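You operate a simulated robot arm through the tools that you are given. There is no shell and no other tool. Be economical: measure what you need, move in short steps, check, and stop when the job is done.

You run a simulated robot arm. Do the job below in one go: nothing can be reset, and whatever is moved stays where it is left.

## Task
Put things in order on the bare leather corner. At the end: the purple carton (marked "TABS") is in the green loan tray (marked "LOANS"); the blue brush stands where the teal stone stood; the teal stone stands where the purple carton stood; the white polish bottle stands where the blue brush stood; the red spray can stands where the white polish bottle stood; whatever was shut is shut again. Leave all else as you found it, and nothing knocked over.

The check looks at the end state, three seconds after you hand in, the way a careful person would. Anything else that was tipped, shoved, dropped, spilled or broken makes it a failure.

## Robot
A 7-joint arm with a two-finger parallel gripper, fixed in place. Base frame: the origin is at the foot of the arm, x ahead of it, y to its left, z up; the work surface is at about z = 0.78. Units: m, degrees, N and s.
With the tool pointing down near the work surface it reaches from about 0.3 to 0.7 m from the base axis. Its first joint turns from -66.0 to 66.0 degrees. Payload 1.57 kg.
Tool frame: the origin (TCP) lies between the finger pads and is the grasp point; the fingertips stand 0.03 m ahead of it; z points along the fingers, y is the line along which they close. Largest opening 0.11 m; finger width 0.024, thickness 0.012; the body of the gripper, 0.048 by 0.112 m, starts 0.078 m behind the TCP.
Orientation is that of the tool frame in the base frame, as a unit quaternion [w, x, y, z]. With the fingers straight down and closing along the base's y, the tool's x points along the base's -x, its y along +y and its z along -z.

## Interface
- The arm moves only by the tool send_rows. Its argument "deltas" is a list of rows, each an object (a shift or turn left out is 0, a gripper value left out holds the last) with "gripper": the finger opening in m, from 0 to 0.11; "delta_pos": the shift along the tool's x, y, z in m, a list of three; "delta_rot": the turn, a rotation vector about the tool's x, y, z in degrees, a list of three. In form: [{"gripper": gripper, "delta_pos": [dx, dy, dz], "delta_rot": [wx, wy, wz]}, ...]. A call has 1 to 10 rows; each row is the pose to reach, as a shift and turn from the pose commanded when the call began, along the tool's axes at that moment. Rows are played at 5 a second. More than 0.05 m and 8.6 degrees between two rows, or a gripper value outside its range, and nothing of the call is played. Where a pose cannot be reached the arm comes as near as it can. A force on the tool above 40 N (or 10 N above the force at the start of the call, whichever is more), or a blocked arm, ends the call early, and 0.2 s more pass. The fingers move at their own pace (about 0.108 m/s each) and stop on an object; they squeeze with about 41 N. The grip force told is the motor's: it shows also when the fingers shut on nothing. Time passes only in rows, and 0.2 s behind the last, so rows that repeat a pose let the fingers close. It gives the time, the measured TCP pose, the force on the tool (base axes), the opening and the grip force at its end, in the units of the frame above (readings bear some noise).
- Cameras (640 x 400 px; columns grow to the right, rows downward): "scene" is fixed at [0.1791, -0.4123, 1.3897]; the picture's right is [0.57, -0.82, 0.00], its down [-0.56, -0.39, -0.73] and it looks along [0.60, 0.42, -0.68] (base axes); focal length 316 px, centre (320, 200). "wrist" rides on the gripper at [-0.036, 0, -0.08] in the tool frame; the picture's right is [0.00, -1.00, 0.00], its down [0.97, 0.00, -0.24] and it looks along [0.24, 0.00, 0.97] (tool axes); focal length 218 px, centre (320, 200).
- grab_frame(camera): a new picture of that camera. No time passes.
- measure_at(camera, pixels): there is no depth. For up to 12 entries [column, row, z] of the newest picture of that camera ("zoom" is the newest enlarged one), the place [x, y] in the base frame at which the ray of that pixel passes the height z, good to about 0.002 m. No time passes.
- inspect(camera, box): a new picture of the part [left, top, right, bottom] of that camera's present view, enlarged. No time passes.
- sign_off(): hands the job in; it is judged then, once.

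Go step by step. Measure first, check grasps and placings, and put right what went wrong. The budget is 80 turns and 54 pictures, counting those below and the enlarged ones. Unless the task says otherwise, let go and move clear before handing in, and close with one line.

The tools are called after ">>>" as a command line: name --argument value ..., lists and objects as JSON in quotes. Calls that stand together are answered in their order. send_rows: Moves the arm, as the interface text tells. Its arguments: {"type":"object","properties":{"deltas":{"type":"array","items":{"type":"object","properties":{"gripper":{"type":"number"},"delta_pos":{"type":"array","items":{"type":"number"}},"delta_rot":{"type":"array","items":{"type":"number"}}}}}},"required":["deltas"]} The other tools are called the same way: grab_frame (camera) takes a picture; measure_at (camera, pixels) gives the place at which the rays of pixels pass given heights; inspect (camera, box) takes an enlarged picture of a part of a camera's view; sign_off () hands the job in.

At the start:

```text
t: 0.0
ee_pos: [0.486, -0.0169, 1.1358]
ee_rot: [0.001, 0.0, 1.0, 0.0]
contact_force: [0.5, 0.2, -0.4]
opening: 0.1098
finger_force: 0.1
```

scene: 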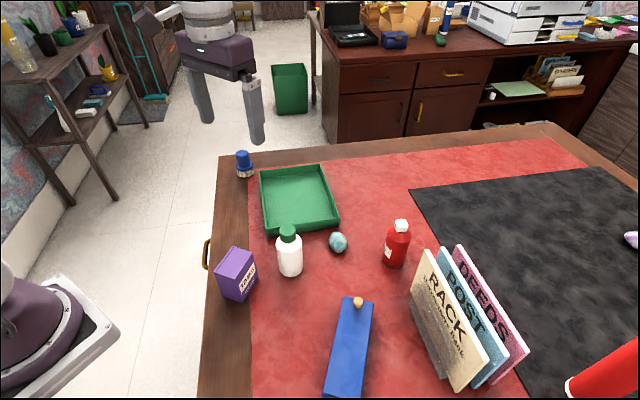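
wrist: 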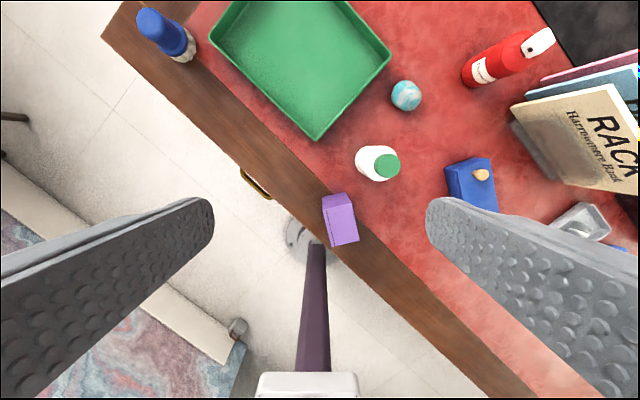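

The scene shows the purple carton (235,275), white bottle (290,250), stone (338,242), red can (397,245), and two blue objects: (245,163) and (350,345). I will look closer before measuring.

>>> inspect --camera "scene" --box '[200, 130, 440, 280]'

>>> inspect --camera "scene" --box '[200, 220, 480, 400]'

>>> inspect --camera "wrist" --box '[100, 0, 640, 260]'

```text
2.67 times, centred on (320, 205) of scene
```

zoom: 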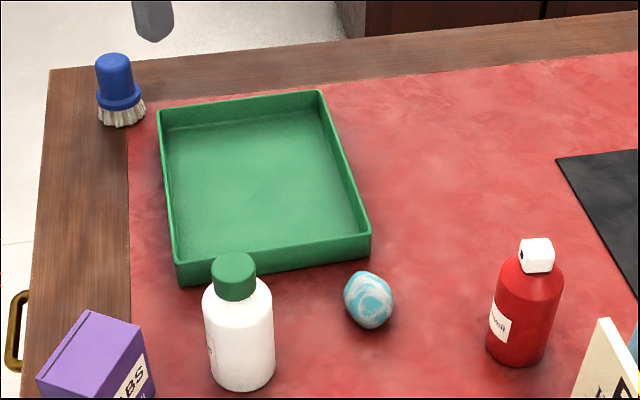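

```text
2.22 times, centred on (340, 310) of scene
```

zoom: 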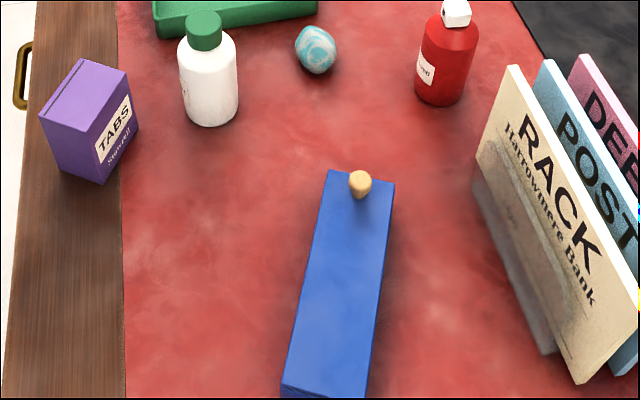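

```text
1.19 times, centred on (370, 130) of wrist
```

zoom: 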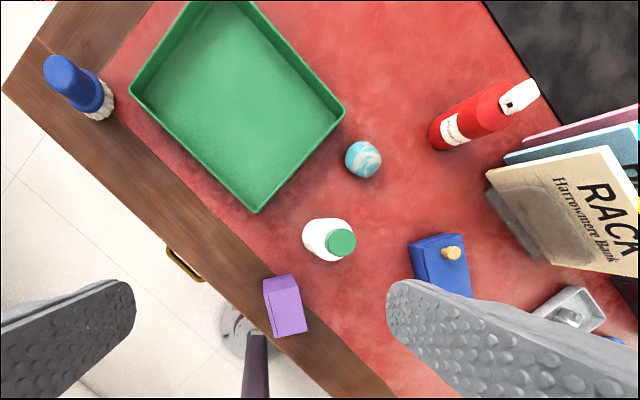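

The brush is the bristled one at (245,163) on the corner; the long blue box at (350,345) is something else and stays. Now measuring bases and tops in both views.

>>> measure_at --camera "scene" --pixels '[[241, 302.4, 0.78], [223, 295.7, 0.78], [258.2, 277.7, 0.78], [290.6, 276.3, 0.78], [279, 269.5, 0.78], [303, 268.6, 0.78], [339, 253, 0.78], [395.5, 266.8, 0.78], [383.5, 262, 0.78], [406, 264, 0.78], [245.7, 177.2, 0.78], [338, 242.5, 0.8]]'

>>> measure_at --camera "scene" --pixels '[[213.1, 271.8, 0.85], [232.9, 247, 0.85], [253.7, 252.4, 0.85], [287, 228, 0.88], [402, 224, 0.88], [242.3, 152, 0.86], [261, 236, 0.78], [338, 221, 0.78], [260, 170, 0.82], [321, 165, 0.82], [338, 217, 0.82], [265, 230, 0.82]]'

>>> measure_at --camera "wrist" --pixels '[[387, 166, 0.88], [387, 166, 0.86], [406, 95, 0.8], [538, 42, 0.88], [148, 18, 0.86], [148, 18, 0.83], [323, 197, 0.85], [343, 194, 0.85], [357, 240, 0.78], [334, 245, 0.78], [473, 85, 0.78], [190, 50, 0.78]]'

```text
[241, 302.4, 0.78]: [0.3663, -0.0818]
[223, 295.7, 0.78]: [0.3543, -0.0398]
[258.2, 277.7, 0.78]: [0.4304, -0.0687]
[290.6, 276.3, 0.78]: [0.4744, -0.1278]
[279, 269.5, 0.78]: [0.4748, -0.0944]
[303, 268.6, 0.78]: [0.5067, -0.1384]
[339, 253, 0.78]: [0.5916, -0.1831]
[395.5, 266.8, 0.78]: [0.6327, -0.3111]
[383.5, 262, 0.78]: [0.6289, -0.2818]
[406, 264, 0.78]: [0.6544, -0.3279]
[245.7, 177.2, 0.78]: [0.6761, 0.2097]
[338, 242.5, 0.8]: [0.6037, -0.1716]
```

```text
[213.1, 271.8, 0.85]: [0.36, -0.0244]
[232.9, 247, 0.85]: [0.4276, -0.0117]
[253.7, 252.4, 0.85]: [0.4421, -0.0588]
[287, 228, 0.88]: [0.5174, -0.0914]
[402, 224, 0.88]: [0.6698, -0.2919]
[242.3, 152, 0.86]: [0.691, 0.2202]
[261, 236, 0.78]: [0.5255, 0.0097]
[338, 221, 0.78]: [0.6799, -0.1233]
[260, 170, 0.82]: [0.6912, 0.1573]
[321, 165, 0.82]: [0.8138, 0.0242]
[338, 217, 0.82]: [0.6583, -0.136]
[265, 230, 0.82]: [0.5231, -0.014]
```

```text
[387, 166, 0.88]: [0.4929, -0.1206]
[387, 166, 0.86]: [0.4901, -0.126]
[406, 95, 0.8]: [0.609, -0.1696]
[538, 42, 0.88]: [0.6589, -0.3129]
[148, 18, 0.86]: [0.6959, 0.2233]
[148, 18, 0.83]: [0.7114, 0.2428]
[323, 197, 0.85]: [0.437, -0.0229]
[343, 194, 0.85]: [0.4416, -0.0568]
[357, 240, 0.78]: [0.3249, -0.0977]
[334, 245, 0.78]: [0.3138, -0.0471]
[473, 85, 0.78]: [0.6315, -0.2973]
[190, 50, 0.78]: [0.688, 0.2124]
```

Both views agree: carton centre ≈ (0.392,-0.055), top ≈0.87, yaw ≈14°; bottle ≈ (0.494,-0.113), can ≈ (0.651,-0.297), stone ≈ (0.605,-0.171), brush ≈ (0.69,0.225). I move above the carton for a close look.

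>>> send_rows --deltas '[{"delta_pos": [0.024, -0.009, 0.034], "delta_rot": [0, 0, -4], "gripper": 0.08}, {"delta_pos": [0.047, -0.019, 0.068], "delta_rot": [0, 0, -8]}, {"delta_pos": [0.071, -0.028, 0.102], "delta_rot": [0, 0, -11]}, {"delta_pos": [0.094, -0.0375, 0.136], "delta_rot": [0, 0, -14]}, {"delta_pos": [0.094, -0.0375, 0.136], "delta_rot": [0, 0, -14]}]'

>>> grab_frame --camera "wrist"

```text
t: 1.2
ee_pos: [0.3929, -0.0552, 1.0001]
ee_rot: [0.0, -0.122, 0.993, 0.0]
contact_force: [-0.3, -0.3, -0.3]
opening: 0.0798
finger_force: 0.0
```

```text
48 pictures are left
```

wrist: 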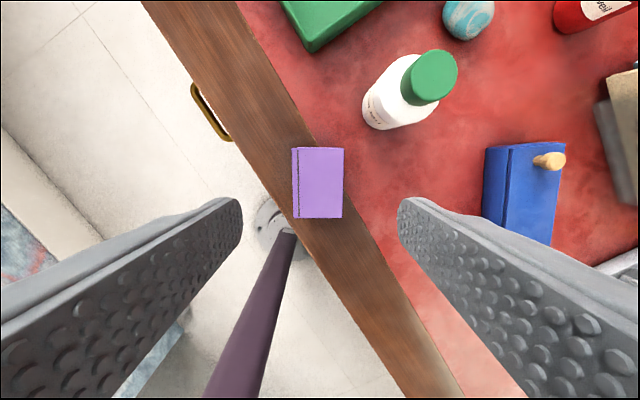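

The carton top is at (293–343, 148–218), squarely aligned with the fingers. I measure its centre, and the bottle cap and stone from here.

>>> measure_at --camera "wrist" --pixels '[[299, 148, 0.872], [343, 149, 0.872], [343, 218, 0.872], [299, 218, 0.872], [435, 75, 0.9], [435, 75, 0.91], [371, 122, 0.78], [468, 18, 0.8], [293, 148, 0.865]]'

```text
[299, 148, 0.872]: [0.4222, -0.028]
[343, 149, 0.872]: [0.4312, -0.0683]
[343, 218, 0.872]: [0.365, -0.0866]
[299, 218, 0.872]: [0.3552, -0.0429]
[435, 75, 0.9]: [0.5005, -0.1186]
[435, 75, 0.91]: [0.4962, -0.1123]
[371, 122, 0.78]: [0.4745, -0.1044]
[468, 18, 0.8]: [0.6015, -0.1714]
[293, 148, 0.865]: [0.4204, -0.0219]
```

Centre is (0.393,-0.055), matching the TCP. I descend to z≈0.838 and close.

>>> send_rows --deltas '[{"delta_pos": [0, 0, 0.045]}, {"delta_pos": [0, 0, 0.09]}, {"delta_pos": [0, 0, 0.13]}, {"delta_pos": [0, 0, 0.162]}, {"delta_pos": [0, 0, 0.162]}, {"delta_pos": [0, 0, 0.162], "gripper": 0.03}, {"delta_pos": [0, 0, 0.162], "gripper": 0.03}, {"delta_pos": [0, 0, 0.162], "gripper": 0.03}]'

>>> grab_frame --camera "wrist"

```text
t: 3.0
ee_pos: [0.3933, -0.0559, 0.8389]
ee_rot: [0.0, -0.123, 0.992, 0.0]
contact_force: [-0.2, 0.0, 0.4]
opening: 0.0497
finger_force: 41.1
```

```text
47 pictures are left
```

wrist: 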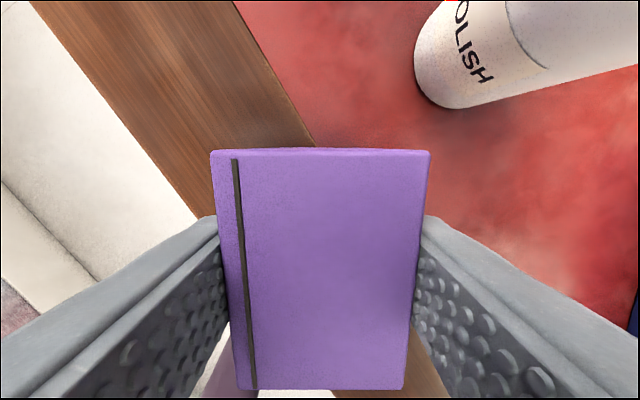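

Carton held at 0.0497 m opening. I lift it to z≈1.0 and carry it over the tray to about (0.65,0.005).

>>> send_rows --deltas '[{"delta_pos": [0, 0, -0.04]}, {"delta_pos": [0, 0, -0.08]}, {"delta_pos": [0, 0, -0.12]}, {"delta_pos": [0, 0, -0.155]}, {"delta_pos": [-0.045, -0.001, -0.155]}, {"delta_pos": [-0.09, -0.001, -0.155]}, {"delta_pos": [-0.135, -0.002, -0.155]}, {"delta_pos": [-0.18, -0.002, -0.155]}, {"delta_pos": [-0.225, -0.003, -0.155]}, {"delta_pos": [-0.264, -0.003, -0.155]}]'

>>> grab_frame --camera "wrist"

>>> grab_frame --camera "scene"

```text
t: 5.2
ee_pos: [0.65, 0.0063, 0.9933]
ee_rot: [-0.001, -0.122, 0.992, -0.001]
contact_force: [0.1, -0.8, -1.4]
opening: 0.0497
finger_force: 40.7
```

```text
46 pictures are left
```

wrist: 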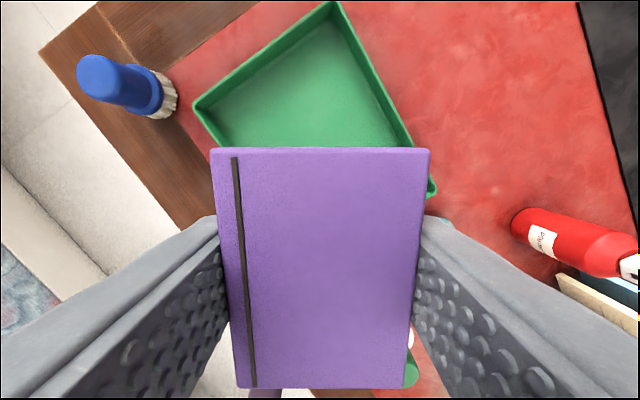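

```text
45 pictures are left
```

scene: 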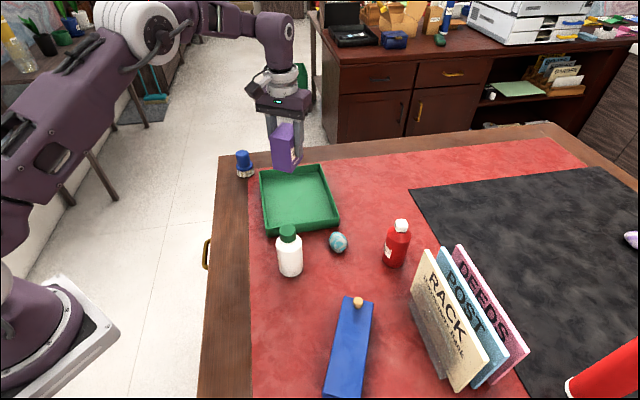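

Tray rim corners show at (195,105), (334,3), (436,190); I check them, and the brush and can positions, against the drop point.

>>> measure_at --camera "wrist" --pixels '[[195, 105, 0.815], [334, 3, 0.815], [434, 188, 0.815], [101, 75, 0.85], [101, 75, 0.86], [160, 105, 0.78], [176, 98, 0.78], [520, 225, 0.79]]'

>>> inspect --camera "wrist" --box '[40, 0, 280, 150]'

```text
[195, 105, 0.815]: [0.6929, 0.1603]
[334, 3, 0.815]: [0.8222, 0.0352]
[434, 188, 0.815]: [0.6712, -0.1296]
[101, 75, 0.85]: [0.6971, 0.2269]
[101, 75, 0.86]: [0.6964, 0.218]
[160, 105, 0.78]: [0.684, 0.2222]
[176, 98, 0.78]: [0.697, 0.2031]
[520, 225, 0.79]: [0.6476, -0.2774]
```

```text
2.67 times, centred on (160, 75) of wrist
```

zoom: 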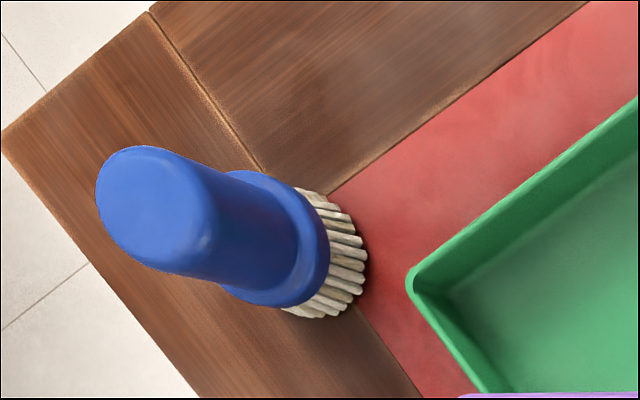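

Tray centre is ≈(0.672,0.012), so the drop point is well inside. I measure the brush outline in the zoom, and lower the carton to the tray floor.

>>> measure_at --camera "zoom" --pixels '[[310, 318, 0.78], [367, 262, 0.78], [325, 190, 0.785], [150, 200, 0.86], [150, 200, 0.85], [285, 240, 0.81], [110, 165, 0.855], [130, 148, 0.855], [185, 268, 0.85]]'

>>> send_rows --deltas '[{"delta_pos": [0, 0, 0.045]}, {"delta_pos": [0, 0, 0.09]}, {"delta_pos": [0, 0, 0.125]}, {"delta_pos": [0, 0, 0.14]}, {"delta_pos": [0, 0, 0.146]}, {"delta_pos": [0, 0, 0.149]}, {"delta_pos": [0, 0, 0.149]}]'

>>> inspect --camera "scene" --box '[220, 80, 400, 250]'

```text
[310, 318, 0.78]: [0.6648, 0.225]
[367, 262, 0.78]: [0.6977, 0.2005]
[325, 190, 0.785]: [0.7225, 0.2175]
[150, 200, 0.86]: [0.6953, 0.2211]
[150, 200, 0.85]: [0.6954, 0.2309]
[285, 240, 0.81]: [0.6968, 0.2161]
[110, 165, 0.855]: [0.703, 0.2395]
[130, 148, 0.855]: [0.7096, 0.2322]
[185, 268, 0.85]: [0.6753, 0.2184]
```

```text
t: 6.8
ee_pos: [0.6485, 0.0071, 0.8449]
ee_rot: [0.001, -0.121, 0.993, -0.001]
contact_force: [0.2, 0.2, -0.8]
opening: 0.0495
finger_force: 40.9
```

```text
2.35 times, centred on (310, 165) of scene
```

zoom: 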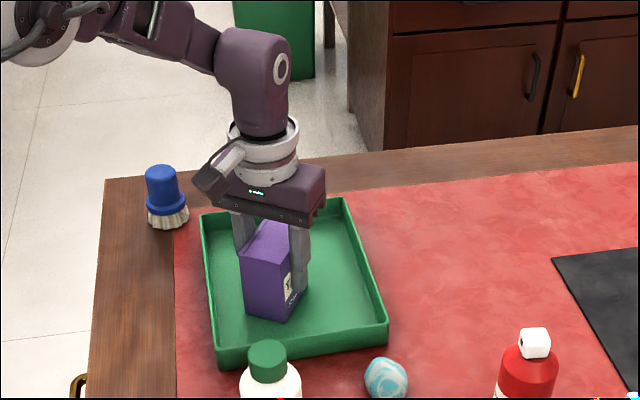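

Carton bottom is at about 0.786, still no contact; I lower a few millimetres more watching the force.

>>> send_rows --deltas '[{"delta_pos": [0, 0, 0.0015]}, {"delta_pos": [0, 0, 0.003]}, {"delta_pos": [0, 0, 0.003]}]'

```text
t: 7.7
ee_pos: [0.6486, 0.0075, 0.843]
ee_rot: [0.002, -0.121, 0.993, -0.001]
contact_force: [-0.1, 0.6, 8.3]
opening: 0.0497
finger_force: 41.1
stopped in row 3: the force on the tool passed its limit (the readings are from after the stop); the commanded pose is now the measured one
```

Contact with the tray floor (8 N). I open and lift straight up.

>>> send_rows --deltas '[{"gripper": 0.075}, {"gripper": 0.075}, {"delta_pos": [0, 0, -0.03]}, {"delta_pos": [0, 0, -0.07]}, {"delta_pos": [0, 0, -0.115]}, {"delta_pos": [0, 0, -0.155]}]'

>>> inspect --camera "scene" --box '[220, 120, 440, 280]'

```text
t: 9.1
ee_pos: [0.649, 0.0082, 0.9991]
ee_rot: [0.001, -0.122, 0.993, -0.001]
contact_force: [0.2, 0.4, 0.7]
opening: 0.0753
finger_force: 0.0
```

```text
2.50 times, centred on (330, 200) of scene
```

zoom: 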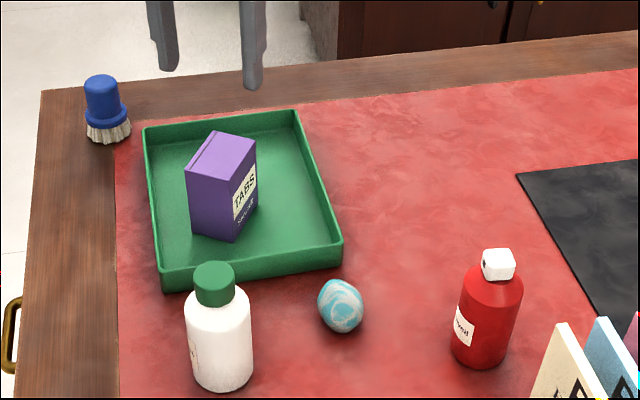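

Carton stands in the tray. Next I go above the stone at (0.604,-0.171) for a close view.

>>> send_rows --deltas '[{"delta_pos": [0.0218, -0.041, 0.0], "delta_rot": [0, 0, 4]}, {"delta_pos": [0.0435, -0.082, 0.0], "delta_rot": [0, 0, 8]}, {"delta_pos": [0.065, -0.122, 0.0], "delta_rot": [0, 0, 11]}, {"delta_pos": [0.087, -0.163, 0.02], "delta_rot": [0, 0, 14]}, {"delta_pos": [0.087, -0.163, 0.03], "delta_rot": [0, 0, 14]}]'

>>> grab_frame --camera "wrist"

```text
refused: row 4 steps farther than a row can; nothing moved
```

```text
41 pictures are left
```

wrist: 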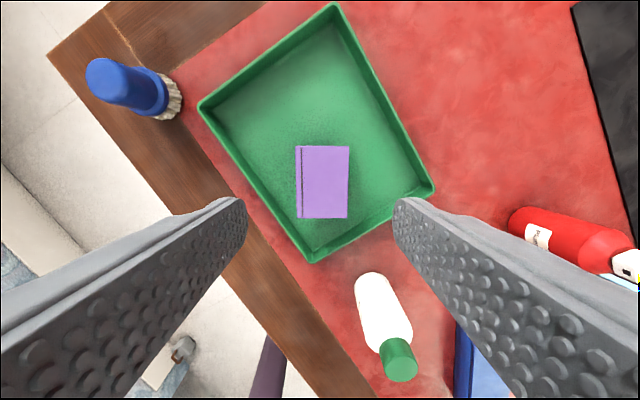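

A row was too long; I resend it with smaller steps.

>>> send_rows --deltas '[{"delta_pos": [0.0218, -0.041, 0.0], "delta_rot": [0, 0, 4]}, {"delta_pos": [0.0435, -0.082, 0.0], "delta_rot": [0, 0, 8]}, {"delta_pos": [0.065, -0.122, 0.0], "delta_rot": [0, 0, 11]}, {"delta_pos": [0.087, -0.163, 0.0], "delta_rot": [0, 0, 14]}, {"delta_pos": [0.087, -0.163, 0.03], "delta_rot": [0, 0, 14]}, {"delta_pos": [0.087, -0.163, 0.03], "delta_rot": [0, 0, 14]}]'

>>> grab_frame --camera "wrist"

```text
t: 10.5
ee_pos: [0.6059, -0.1747, 0.969]
ee_rot: [0.001, 0.0, 1.0, 0.0]
contact_force: [-0.2, -0.2, 0.7]
opening: 0.0747
finger_force: 0.0
```

```text
40 pictures are left
```

wrist: 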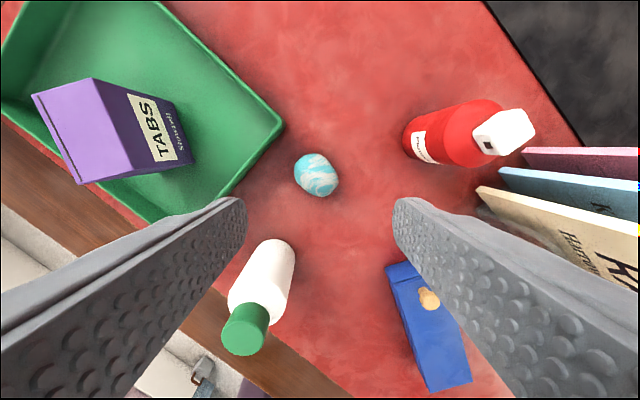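

The stone is at (317,175). I measure it, plus bottle cap (245,330), the can (500,132 / 407,140) and rack edge (480,190).

>>> measure_at --camera "wrist" --pixels '[[317, 175, 0.797], [294, 175, 0.797], [339, 180, 0.797], [312, 153, 0.797], [318, 197, 0.797], [247, 330, 0.91], [268, 241, 0.785], [405, 140, 0.785], [505, 132, 0.9], [478, 205, 0.78], [478, 190, 0.85], [525, 150, 0.85]]'

>>> inspect --camera "wrist" --box '[240, 110, 400, 230]'

```text
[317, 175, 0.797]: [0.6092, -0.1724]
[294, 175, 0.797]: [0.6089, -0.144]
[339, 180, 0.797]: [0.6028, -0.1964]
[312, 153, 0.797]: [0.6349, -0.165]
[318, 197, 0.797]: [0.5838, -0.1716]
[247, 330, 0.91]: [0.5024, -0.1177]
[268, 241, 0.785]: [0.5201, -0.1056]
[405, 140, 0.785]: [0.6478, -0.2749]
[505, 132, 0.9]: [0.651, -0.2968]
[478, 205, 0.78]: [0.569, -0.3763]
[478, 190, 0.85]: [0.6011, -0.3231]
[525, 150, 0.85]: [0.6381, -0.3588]
```

```text
3.33 times, centred on (320, 170) of wrist
```

zoom: 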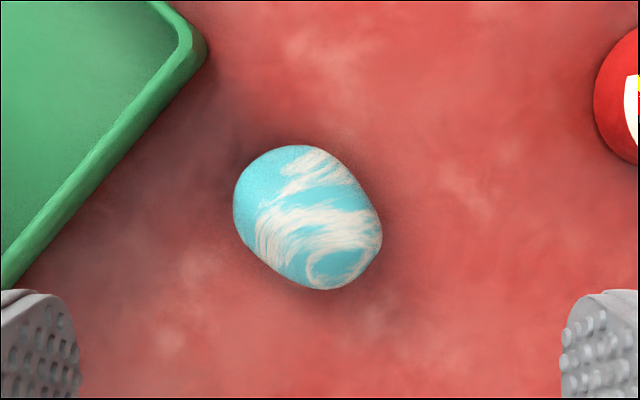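

Stone centre is ≈(0.607,-0.171), its short axis runs parallel to the tray edge, so I turn the fingers 45° that way and descend partway, then check.

>>> send_rows --deltas '[{"delta_pos": [0, 0.002, 0], "delta_rot": [0, 0, -8], "gripper": 0.08}, {"delta_pos": [-0.001, 0.004, 0], "delta_rot": [0, 0, -16]}, {"delta_pos": [-0.001, 0.004, 0], "delta_rot": [0, 0, -24]}, {"delta_pos": [-0.001, 0.004, 0.02], "delta_rot": [0, 0, -32]}, {"delta_pos": [-0.001, 0.004, 0.05], "delta_rot": [0, 0, -40]}, {"delta_pos": [-0.001, 0.004, 0.08], "delta_rot": [0, 0, -45]}, {"delta_pos": [-0.001, 0.004, 0.08], "delta_rot": [0, 0, -45]}]'

>>> grab_frame --camera "wrist"

```text
t: 12.1
ee_pos: [0.6036, -0.1685, 0.8867]
ee_rot: [0.001, -0.384, 0.923, -0.001]
contact_force: [-0.7, -1.0, 0.0]
opening: 0.0799
finger_force: 0.0
```

```text
38 pictures are left
```

wrist: 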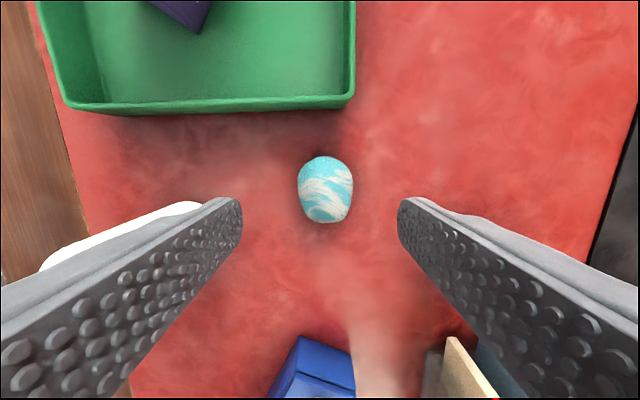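

Fingers now straddle the stone, at (297–354, 155–223). I measure its centre for the fine correction.

>>> measure_at --camera "wrist" --pixels '[[325, 188, 0.8], [297, 188, 0.8], [354, 188, 0.8], [325, 155, 0.8], [325, 223, 0.8], [320, 200, 0.8]]'

```text
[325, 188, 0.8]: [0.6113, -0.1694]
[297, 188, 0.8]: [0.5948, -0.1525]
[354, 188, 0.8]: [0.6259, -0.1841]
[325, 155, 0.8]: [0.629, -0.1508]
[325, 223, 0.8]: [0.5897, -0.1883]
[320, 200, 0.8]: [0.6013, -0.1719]
```

Stone centre ≈(0.609,-0.170), 0.044 wide across the fingers. Small correction, descend to z≈0.814, close.

>>> send_rows --deltas '[{"delta_pos": [-0.002, -0.0045, 0.02]}, {"delta_pos": [-0.002, -0.0045, 0.05]}, {"delta_pos": [-0.002, -0.0045, 0.072]}, {"delta_pos": [-0.002, -0.0045, 0.072]}, {"delta_pos": [-0.002, -0.0045, 0.072], "gripper": 0.025}, {"delta_pos": [-0.002, -0.0045, 0.072], "gripper": 0.025}, {"delta_pos": [-0.002, -0.0045, 0.072], "gripper": 0.025}]'

>>> grab_frame --camera "wrist"

```text
t: 13.7
ee_pos: [0.6091, -0.1699, 0.8159]
ee_rot: [0.001, -0.383, 0.924, -0.001]
contact_force: [0.5, 0.3, -0.4]
opening: 0.0434
finger_force: 41.2
```

```text
37 pictures are left
```

wrist: 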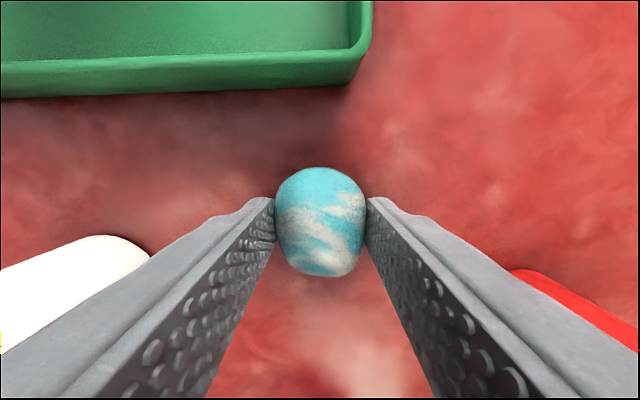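

Stone held (0.0434). Lift to z≈0.98 to clear the bottle, carry to the carton's old place (0.393,-0.055).

>>> send_rows --deltas '[{"delta_pos": [0, 0, -0.03]}, {"delta_pos": [0, 0, -0.075]}, {"delta_pos": [0, 0, -0.12]}, {"delta_pos": [0, 0, -0.165]}, {"delta_pos": [0.0143, 0.0468, -0.165]}, {"delta_pos": [0.0286, 0.0936, -0.165]}, {"delta_pos": [0.0429, 0.1404, -0.165]}, {"delta_pos": [0.0571, 0.1872, -0.165]}, {"delta_pos": [0.0714, 0.234, -0.165]}, {"delta_pos": [0.0714, 0.234, -0.165]}]'

```text
t: 15.9
ee_pos: [0.3941, -0.0571, 0.9828]
ee_rot: [0.002, -0.383, 0.924, -0.001]
contact_force: [-0.5, 0.2, -0.7]
opening: 0.0435
finger_force: 40.9
```

Above the place; I lower to just above the grasp height and then touch down gently.

>>> send_rows --deltas '[{"delta_pos": [0, 0.001, 0.045]}, {"delta_pos": [0, 0.002, 0.09]}, {"delta_pos": [0, 0.002, 0.13]}, {"delta_pos": [0, 0.002, 0.155]}, {"delta_pos": [0, 0.002, 0.162]}, {"delta_pos": [0, 0.002, 0.165]}, {"delta_pos": [0, 0.002, 0.166]}, {"delta_pos": [0, 0.002, 0.167]}, {"delta_pos": [0, 0.002, 0.167]}]'

```text
t: 17.9
ee_pos: [0.3914, -0.0541, 0.8151]
ee_rot: [0.002, -0.383, 0.924, -0.001]
contact_force: [-2.2, -2.5, 37.0]
opening: 0.0435
finger_force: 41.1
```

Touched down a bit firmly (37 N); I back off ~1 mm, then open slowly and rise.

>>> send_rows --deltas '[{"delta_pos": [0, 0, -0.0012]}, {"delta_pos": [0, 0, -0.0012]}, {"delta_pos": [0, 0, -0.0012], "gripper": 0.055}, {"delta_pos": [0, 0, -0.0012], "gripper": 0.075}, {"delta_pos": [0, 0, -0.0012], "gripper": 0.075}, {"delta_pos": [0, 0, -0.03]}, {"delta_pos": [0, 0, -0.075]}, {"delta_pos": [0, 0, -0.12]}, {"delta_pos": [0, 0, -0.165]}]'

>>> grab_frame --camera "wrist"

>>> inspect --camera "scene" --box '[190, 140, 430, 310]'

```text
t: 19.9
ee_pos: [0.3916, -0.055, 0.9799]
ee_rot: [0.0, -0.383, 0.924, -0.001]
contact_force: [-0.4, 0.5, 0.2]
opening: 0.0748
finger_force: 0.0
```

```text
36 pictures are left
```

wrist: 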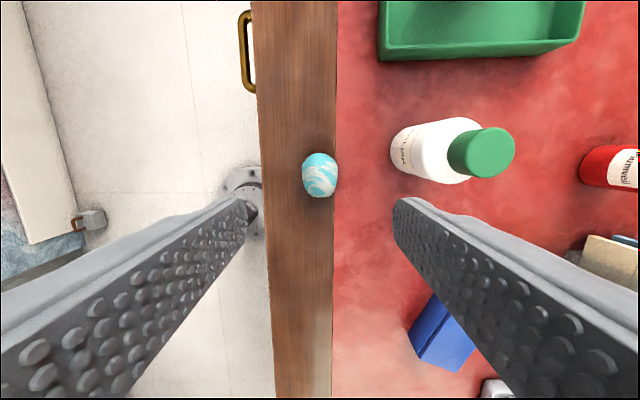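

```text
2.35 times, centred on (310, 225) of scene
```

zoom: 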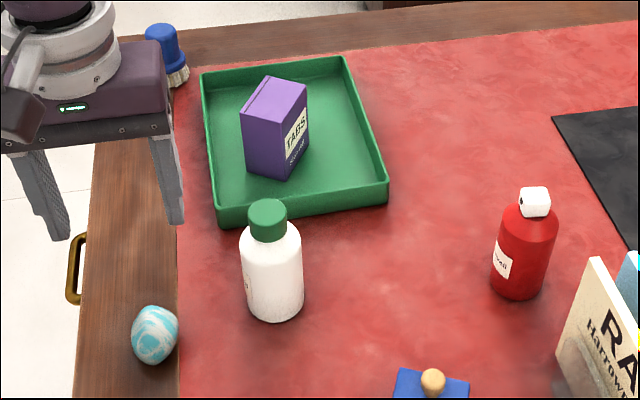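

Stone sits at (319,175) where the carton was. Now to the brush near (0.695,0.226), at the edge of reach: I go above it with the fingers closing tangentially and see what pose the arm achieves.

>>> measure_at --camera "wrist" --pixels '[[319, 175, 0.8], [481, 154, 0.91], [397, 146, 0.79]]'

>>> send_rows --deltas '[{"delta_pos": [-0.0459, -0.0017, 0], "delta_rot": [0, 0, 3], "gripper": 0.065}, {"delta_pos": [-0.0918, -0.0035, 0], "delta_rot": [0, 0, 6]}, {"delta_pos": [-0.1377, -0.005, 0], "delta_rot": [0, 0, 9]}, {"delta_pos": [-0.1836, -0.007, 0], "delta_rot": [0, 0, 12]}, {"delta_pos": [-0.2295, -0.0087, 0], "delta_rot": [0, 0, 15]}, {"delta_pos": [-0.2754, -0.0104, 0], "delta_rot": [0, 0, 18]}, {"delta_pos": [-0.3213, -0.012, 0], "delta_rot": [0, 0, 21]}, {"delta_pos": [-0.367, -0.014, 0], "delta_rot": [0, 0, 24]}, {"delta_pos": [-0.413, -0.0156, 0], "delta_rot": [0, 0, 27]}, {"delta_pos": [-0.413, -0.0156, 0], "delta_rot": [0, 0, 27]}]'

>>> grab_frame --camera "wrist"

```text
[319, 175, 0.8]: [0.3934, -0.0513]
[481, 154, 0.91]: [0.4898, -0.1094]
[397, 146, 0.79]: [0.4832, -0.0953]
```

```text
t: 22.1
ee_pos: [0.6513, 0.2032, 0.9742]
ee_rot: [0.0, -0.156, 0.988, -0.001]
contact_force: [0.3, 0.1, -0.1]
opening: 0.0651
finger_force: 0.0
out of reach, approached as far as the arm can: row 8, 9, 10
```

```text
34 pictures are left
```

wrist: 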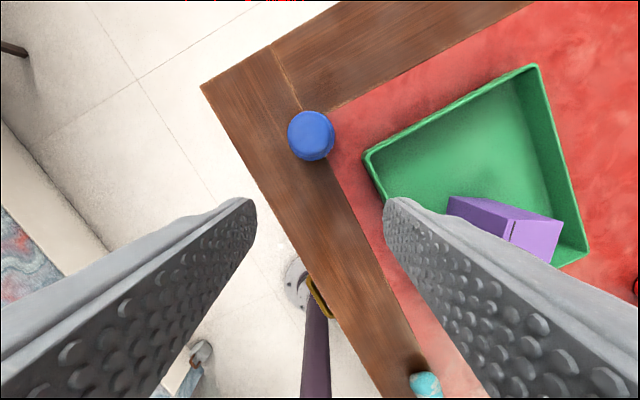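

The vertical reach ends at r≈0.68, so the brush (r≈0.73) needs an outward tilt. The brush top is seen at (311,135); I measure it, back off a bit while tilting the tool 20° outward.

>>> measure_at --camera "wrist" --pixels '[[311, 135, 0.855], [311, 135, 0.845], [288, 135, 0.85], [334, 135, 0.85], [311, 112, 0.855], [311, 161, 0.845]]'

>>> send_rows --deltas '[{"delta_pos": [0.02, 0, 0], "delta_rot": [0, -5, 0]}, {"delta_pos": [0.04, 0, 0], "delta_rot": [0, -10, 0]}, {"delta_pos": [0.06, 0, 0], "delta_rot": [0, -15, 0]}, {"delta_pos": [0.06, 0, 0], "delta_rot": [0, -20, 0]}, {"delta_pos": [0.06, 0, 0], "delta_rot": [0, -20, 0]}]'

>>> grab_frame --camera "wrist"

```text
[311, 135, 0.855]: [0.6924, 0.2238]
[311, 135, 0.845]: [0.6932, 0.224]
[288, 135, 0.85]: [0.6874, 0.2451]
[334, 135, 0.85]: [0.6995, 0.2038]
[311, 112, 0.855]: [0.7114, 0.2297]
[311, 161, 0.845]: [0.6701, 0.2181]
```

```text
t: 23.3
ee_pos: [0.5952, 0.186, 0.9751]
ee_rot: [0.172, -0.155, 0.972, 0.027]
contact_force: [-0.1, -0.3, 0.1]
opening: 0.065
finger_force: 0.1
```

```text
33 pictures are left
```

wrist: 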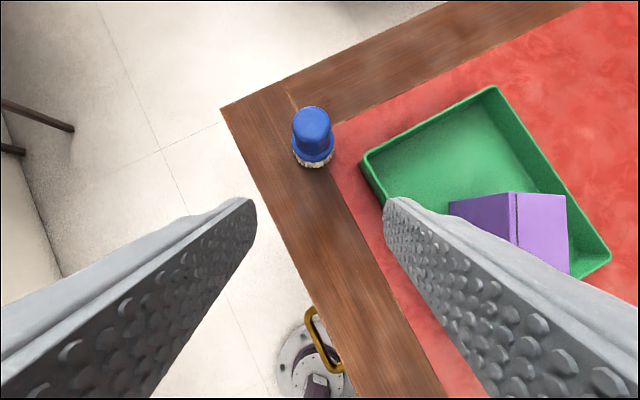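

The tilt worked and the brush axis is ≈(0.693,0.224). I move outward above it first (z≈0.925), fingers around its line, and check.

>>> send_rows --deltas '[{"delta_pos": [-0.025, 0.002, 0.027]}, {"delta_pos": [-0.051, 0.004, 0.054]}, {"delta_pos": [-0.0766, 0.006, 0.081]}, {"delta_pos": [-0.0766, 0.006, 0.081]}]'

>>> grab_frame --camera "wrist"

```text
t: 24.3
ee_pos: [0.6869, 0.2226, 0.9273]
ee_rot: [0.172, -0.154, 0.973, 0.027]
contact_force: [0.9, 0.2, 0.2]
opening: 0.0652
finger_force: 0.0
```

```text
32 pictures are left
```

wrist: 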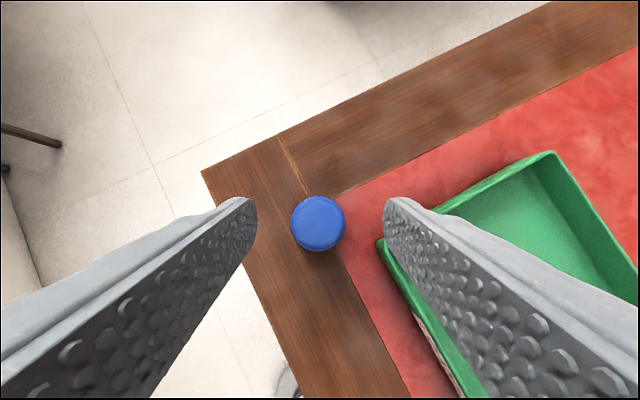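

The brush top (317,223) is centred between the fingers. I descend vertically 0.08 and close; the tray corner (380,245) keeps ~1.5 cm clearance.

>>> send_rows --deltas '[{"delta_pos": [0.01, 0, 0.0275], "gripper": 0.06}, {"delta_pos": [0.02, 0, 0.055]}, {"delta_pos": [0.0277, 0, 0.0761]}, {"delta_pos": [0.0277, 0, 0.0761]}]'

>>> grab_frame --camera "wrist"

>>> inspect --camera "scene" --box '[190, 100, 350, 220]'

```text
t: 25.3
ee_pos: [0.6872, 0.2215, 0.8436]
ee_rot: [0.173, -0.154, 0.972, 0.026]
contact_force: [0.5, -0.3, 0.4]
opening: 0.0597
finger_force: 0.1
```

```text
31 pictures are left
```

wrist: 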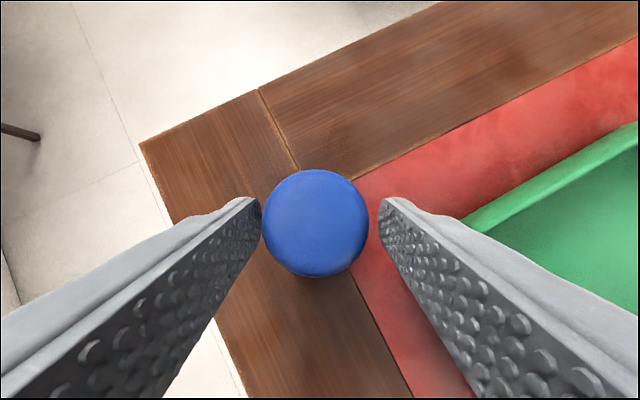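

```text
3.33 times, centred on (270, 160) of scene
```

zoom: 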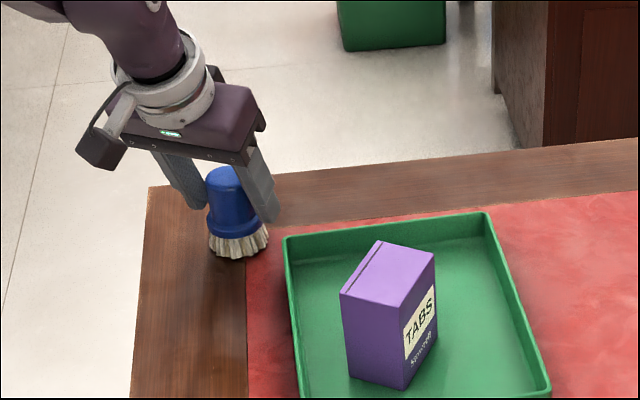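

The handle (263–369, 170–278) is between the fingers, fingertips above the flange. Close now with a 1.5 mm side correction.

>>> send_rows --deltas '[{"delta_pos": [0, 0.0015, 0]}, {"delta_pos": [0, 0.0015, 0], "gripper": 0.02}, {"delta_pos": [0, 0.0015, 0], "gripper": 0.02}, {"delta_pos": [0, 0.0015, 0], "gripper": 0.02}]'

```text
t: 26.3
ee_pos: [0.6863, 0.2241, 0.8436]
ee_rot: [0.173, -0.154, 0.973, 0.027]
contact_force: [1.6, 0.2, 2.8]
opening: 0.0377
finger_force: 41.1
```

Brush gripped (0.0377). I lift it while pulling slightly inward.

>>> send_rows --deltas '[{"delta_pos": [-0.0068, 0, -0.0188]}, {"delta_pos": [-0.0137, 0, -0.0376]}, {"delta_pos": [-0.0086, 0, -0.082]}, {"delta_pos": [0, 0, -0.1171]}, {"delta_pos": [0.0025, 0, -0.139]}, {"delta_pos": [0.0025, 0, -0.139]}]'

>>> grab_frame --camera "scene"

```text
t: 27.7
ee_pos: [0.6375, 0.2081, 0.9754]
ee_rot: [0.173, -0.153, 0.973, 0.026]
contact_force: [-0.8, -0.4, -0.1]
opening: 0.038
finger_force: 40.8
```

```text
29 pictures are left
```

scene: 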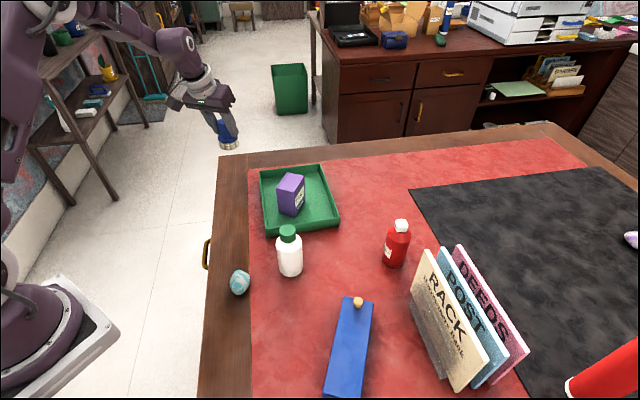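

Brush held upright. Carry it at height over to the stone's old place.

>>> send_rows --deltas '[{"delta_pos": [0.0177, -0.0437, -0.0064]}, {"delta_pos": [0.0353, -0.0873, -0.0129]}, {"delta_pos": [0.053, -0.131, -0.0193]}, {"delta_pos": [0.0707, -0.1746, -0.0257]}, {"delta_pos": [0.0883, -0.2183, -0.0321]}, {"delta_pos": [0.106, -0.2619, -0.0386]}, {"delta_pos": [0.1236, -0.3056, -0.045]}, {"delta_pos": [0.1413, -0.3492, -0.0514]}, {"delta_pos": [0.1413, -0.3492, -0.0514]}]'

>>> grab_frame --camera "scene"

```text
t: 29.7
ee_pos: [0.6027, -0.17, 0.9765]
ee_rot: [0.173, -0.154, 0.972, 0.027]
contact_force: [-0.4, -0.8, -1.1]
opening: 0.0379
finger_force: 40.9
```

```text
28 pictures are left
```

scene: 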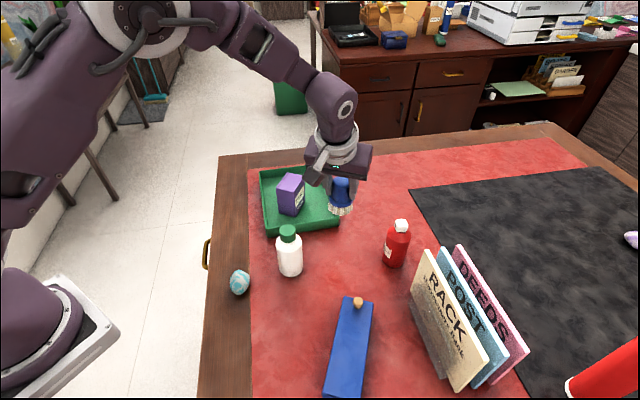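

Position fits. Lower vertically to about z=0.847, then touch down in small steps.

>>> send_rows --deltas '[{"delta_pos": [0.0154, 0, 0.0423]}, {"delta_pos": [0.0291, 0, 0.0799]}, {"delta_pos": [0.0393, 0, 0.1081]}, {"delta_pos": [0.0431, 0, 0.1184]}, {"delta_pos": [0.0441, 0, 0.1213]}, {"delta_pos": [0.0446, 0, 0.1225]}, {"delta_pos": [0.0446, 0, 0.1225]}]'

```text
t: 31.3
ee_pos: [0.6032, -0.1722, 0.8437]
ee_rot: [0.173, -0.154, 0.972, 0.026]
contact_force: [-1.6, -0.9, 9.3]
opening: 0.0378
finger_force: 41.6
```

Contact at 9 N, same height as picked. Open and rise vertically.

>>> send_rows --deltas '[{"gripper": 0.05}, {"gripper": 0.065}, {"gripper": 0.065}, {"delta_pos": [-0.0103, 0, -0.0282]}, {"delta_pos": [-0.0257, 0, -0.0705]}, {"delta_pos": [-0.041, 0, -0.1128]}, {"delta_pos": [-0.0479, 0, -0.1316]}]'

>>> grab_frame --camera "wrist"

>>> inspect --camera "scene" --box '[200, 150, 440, 310]'

```text
t: 32.9
ee_pos: [0.6046, -0.1708, 0.9853]
ee_rot: [0.172, -0.154, 0.973, 0.027]
contact_force: [-0.4, 0.3, -0.1]
opening: 0.065
finger_force: 0.0
```

```text
27 pictures are left
```

wrist: 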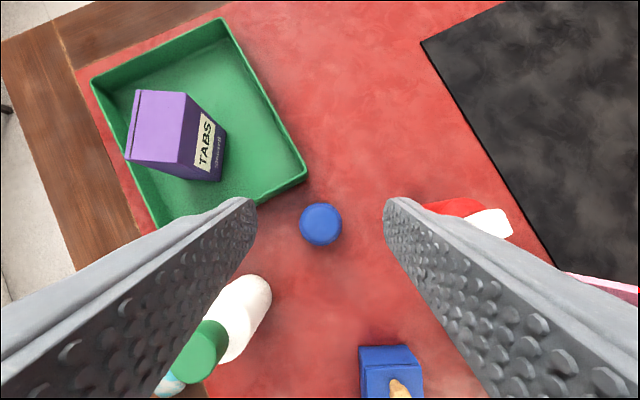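

```text
2.50 times, centred on (320, 230) of scene
```

zoom: 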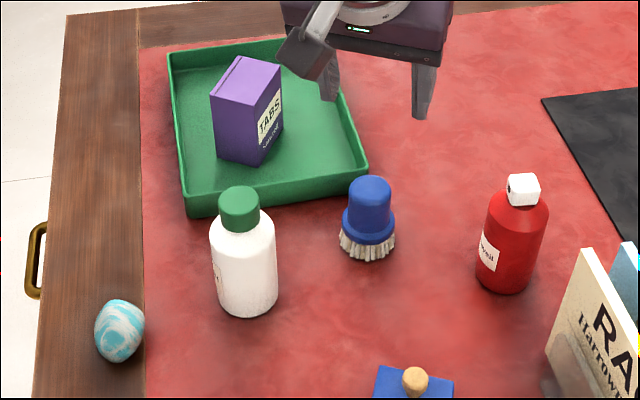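

Brush stands where the stone was. Keeping the same tilt (it will be needed at the corner), I move over the bottle at ≈(0.495,-0.1125).

>>> send_rows --deltas '[{"delta_pos": [0.0283, 0.0298, -0.0103], "gripper": 0.085}, {"delta_pos": [0.0567, 0.0596, -0.0206]}, {"delta_pos": [0.085, 0.0894, -0.0309]}, {"delta_pos": [0.085, 0.0894, -0.0309]}]'

>>> grab_frame --camera "wrist"

```text
t: 33.9
ee_pos: [0.4898, -0.1147, 0.9839]
ee_rot: [0.172, -0.154, 0.973, 0.026]
contact_force: [-0.6, 0.1, 0.1]
opening: 0.0854
finger_force: 0.2
```

```text
25 pictures are left
```

wrist: 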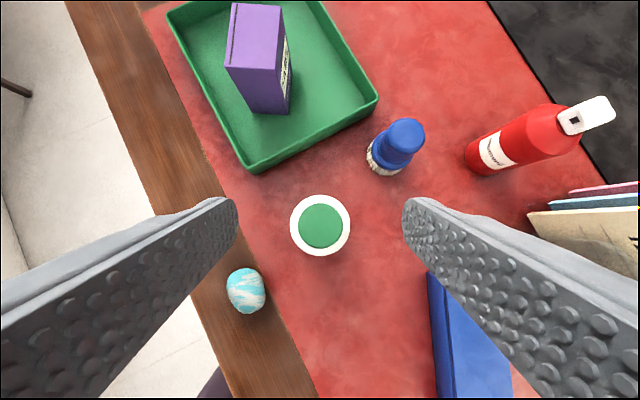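

The bottle is at (320,226), nearly on the camera axis, so parallax is small. I measure it exactly.

>>> measure_at --camera "wrist" --pixels '[[321, 226, 0.91], [320, 226, 0.86], [290, 226, 0.86], [351, 226, 0.86], [406, 133, 0.853], [595, 110, 0.9]]'

```text
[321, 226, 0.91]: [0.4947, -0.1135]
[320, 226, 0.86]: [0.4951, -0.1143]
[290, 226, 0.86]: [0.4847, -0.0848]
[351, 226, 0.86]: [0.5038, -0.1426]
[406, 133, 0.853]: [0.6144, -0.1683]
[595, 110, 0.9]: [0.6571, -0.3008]
```

Bottle axis (0.495,-0.114), body ~0.057 wide. Descend vertically to z≈0.855 and grip the body.

>>> send_rows --deltas '[{"delta_pos": [0.0145, 0, 0.0423]}, {"delta_pos": [0.0285, 0, 0.0818]}, {"delta_pos": [0.043, 0, 0.1213]}, {"delta_pos": [0.043, 0, 0.1213]}, {"delta_pos": [0.043, 0, 0.1213], "gripper": 0.04}, {"delta_pos": [0.043, 0, 0.1213], "gripper": 0.04}, {"delta_pos": [0.043, 0, 0.1213], "gripper": 0.04}]'

>>> inspect --camera "scene" --box '[200, 150, 440, 310]'

```text
t: 35.5
ee_pos: [0.4916, -0.1128, 0.8548]
ee_rot: [0.172, -0.154, 0.972, 0.027]
contact_force: [-0.5, -0.8, -0.3]
opening: 0.0552
finger_force: 40.7
```

```text
2.50 times, centred on (320, 230) of scene
```

zoom: 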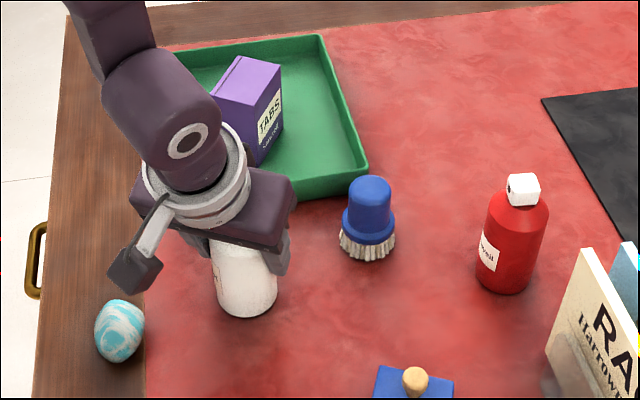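

Bottle gripped (0.0552). Lift 0.12 and carry toward the corner, passing above the tray's near corner.

>>> send_rows --deltas '[{"delta_pos": [-0.0103, 0, -0.0282]}, {"delta_pos": [-0.0257, 0, -0.0705]}, {"delta_pos": [-0.041, 0, -0.1128]}, {"delta_pos": [-0.0704, 0.0324, -0.1021]}, {"delta_pos": [-0.0998, 0.0648, -0.0914]}, {"delta_pos": [-0.1292, 0.0972, -0.0807]}, {"delta_pos": [-0.1586, 0.1296, -0.07]}, {"delta_pos": [-0.188, 0.162, -0.0593]}, {"delta_pos": [-0.2174, 0.1944, -0.0486]}, {"delta_pos": [-0.2468, 0.2268, -0.0379]}]'

>>> grab_frame --camera "scene"

```text
t: 37.7
ee_pos: [0.6298, 0.1714, 0.9752]
ee_rot: [0.172, -0.153, 0.973, 0.027]
contact_force: [0.7, 0.2, -3.2]
opening: 0.0553
finger_force: 40.6
```

```text
23 pictures are left
```

scene: 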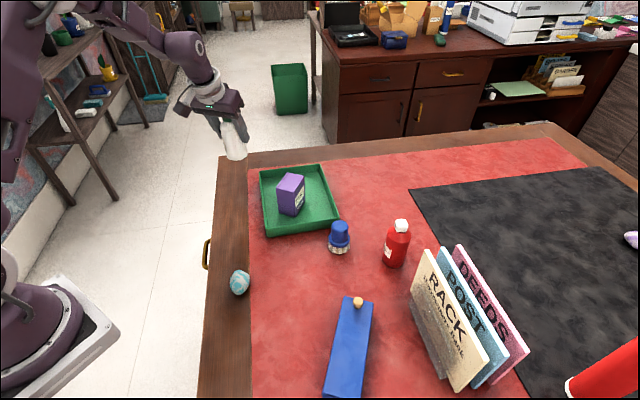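

On course. Shift sideways to the corner's line, then out and down to z≈0.92.

>>> send_rows --deltas '[{"delta_pos": [-0.015, 0.0306, 0.0055]}, {"delta_pos": [-0.032, 0.0306, 0.04]}, {"delta_pos": [-0.0495, 0.0306, 0.0766]}, {"delta_pos": [-0.0495, 0.0306, 0.0766]}]'

>>> inspect --camera "scene" --box '[180, 80, 340, 200]'

```text
t: 38.7
ee_pos: [0.6894, 0.223, 0.9199]
ee_rot: [0.173, -0.154, 0.972, 0.027]
contact_force: [-0.1, 0.1, -2.6]
opening: 0.0549
finger_force: 41.1
```

```text
3.33 times, centred on (260, 140) of scene
```

zoom: 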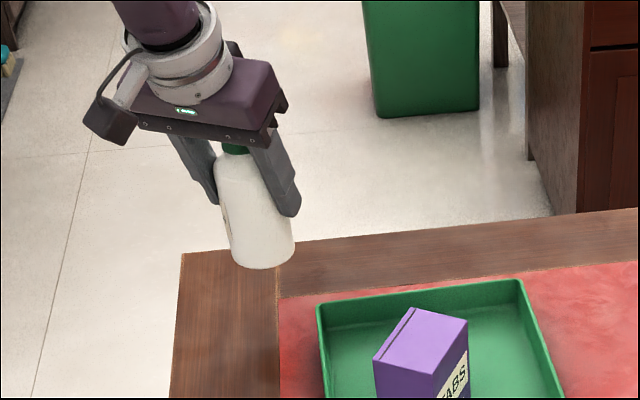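

The bottle's lean in the picture matches the perspective (vanishing point below centre), so it is upright. Lower to the table with fine last steps.

>>> send_rows --deltas '[{"delta_pos": [0.0113, 0, 0.031]}, {"delta_pos": [0.0188, 0, 0.0517]}, {"delta_pos": [0.0212, 0, 0.0583]}, {"delta_pos": [0.0219, 0, 0.0602]}, {"delta_pos": [0.0222, 0, 0.0611]}, {"delta_pos": [0.0222, 0, 0.0611]}]'

```text
t: 40.1
ee_pos: [0.6891, 0.2243, 0.8556]
ee_rot: [0.172, -0.154, 0.973, 0.026]
contact_force: [0.0, 0.3, -2.5]
opening: 0.0554
finger_force: 41.1
```

Still hanging (-2.5 N). Another 2 mm in small steps.

>>> send_rows --deltas '[{"delta_pos": [0.0003, 0, 0.0007]}, {"delta_pos": [0.0005, 0, 0.0014]}, {"delta_pos": [0.0005, 0, 0.0014]}]'

```text
t: 40.9
ee_pos: [0.69, 0.223, 0.8546]
ee_rot: [0.173, -0.153, 0.972, 0.027]
contact_force: [-2.7, -0.3, 5.1]
opening: 0.0551
finger_force: 40.9
```

Bottle is standing (net +5 N). Open and rise, pulling inward once clear.

>>> send_rows --deltas '[{"gripper": 0.065}, {"gripper": 0.08}, {"gripper": 0.08}, {"delta_pos": [-0.0103, 0, -0.0282]}, {"delta_pos": [-0.0239, 0, -0.0658]}, {"delta_pos": [-0.0171, 0, -0.1054]}, {"delta_pos": [0.0171, 0, -0.14]}]'

>>> inspect --camera "scene" --box '[180, 80, 420, 280]'

>>> grab_frame --camera "wrist"

```text
t: 42.5
ee_pos: [0.6288, 0.2017, 0.9784]
ee_rot: [0.17, -0.154, 0.973, 0.026]
contact_force: [-0.3, 0.5, -0.2]
opening: 0.0799
finger_force: 0.1
```

```text
2.00 times, centred on (300, 180) of scene
```

zoom: 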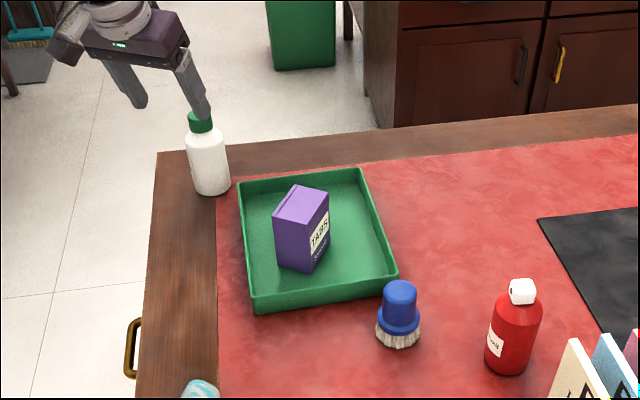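

```text
20 pictures are left
```

wrist: 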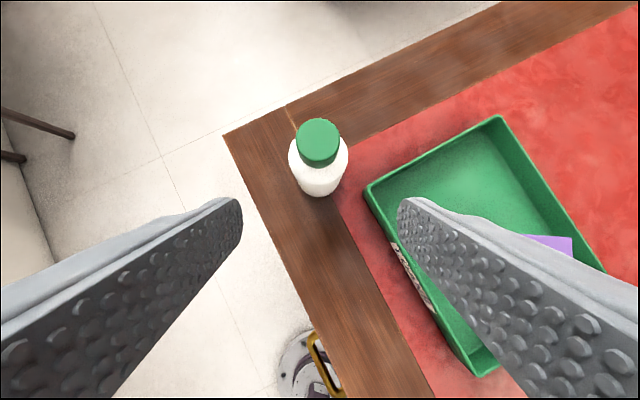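

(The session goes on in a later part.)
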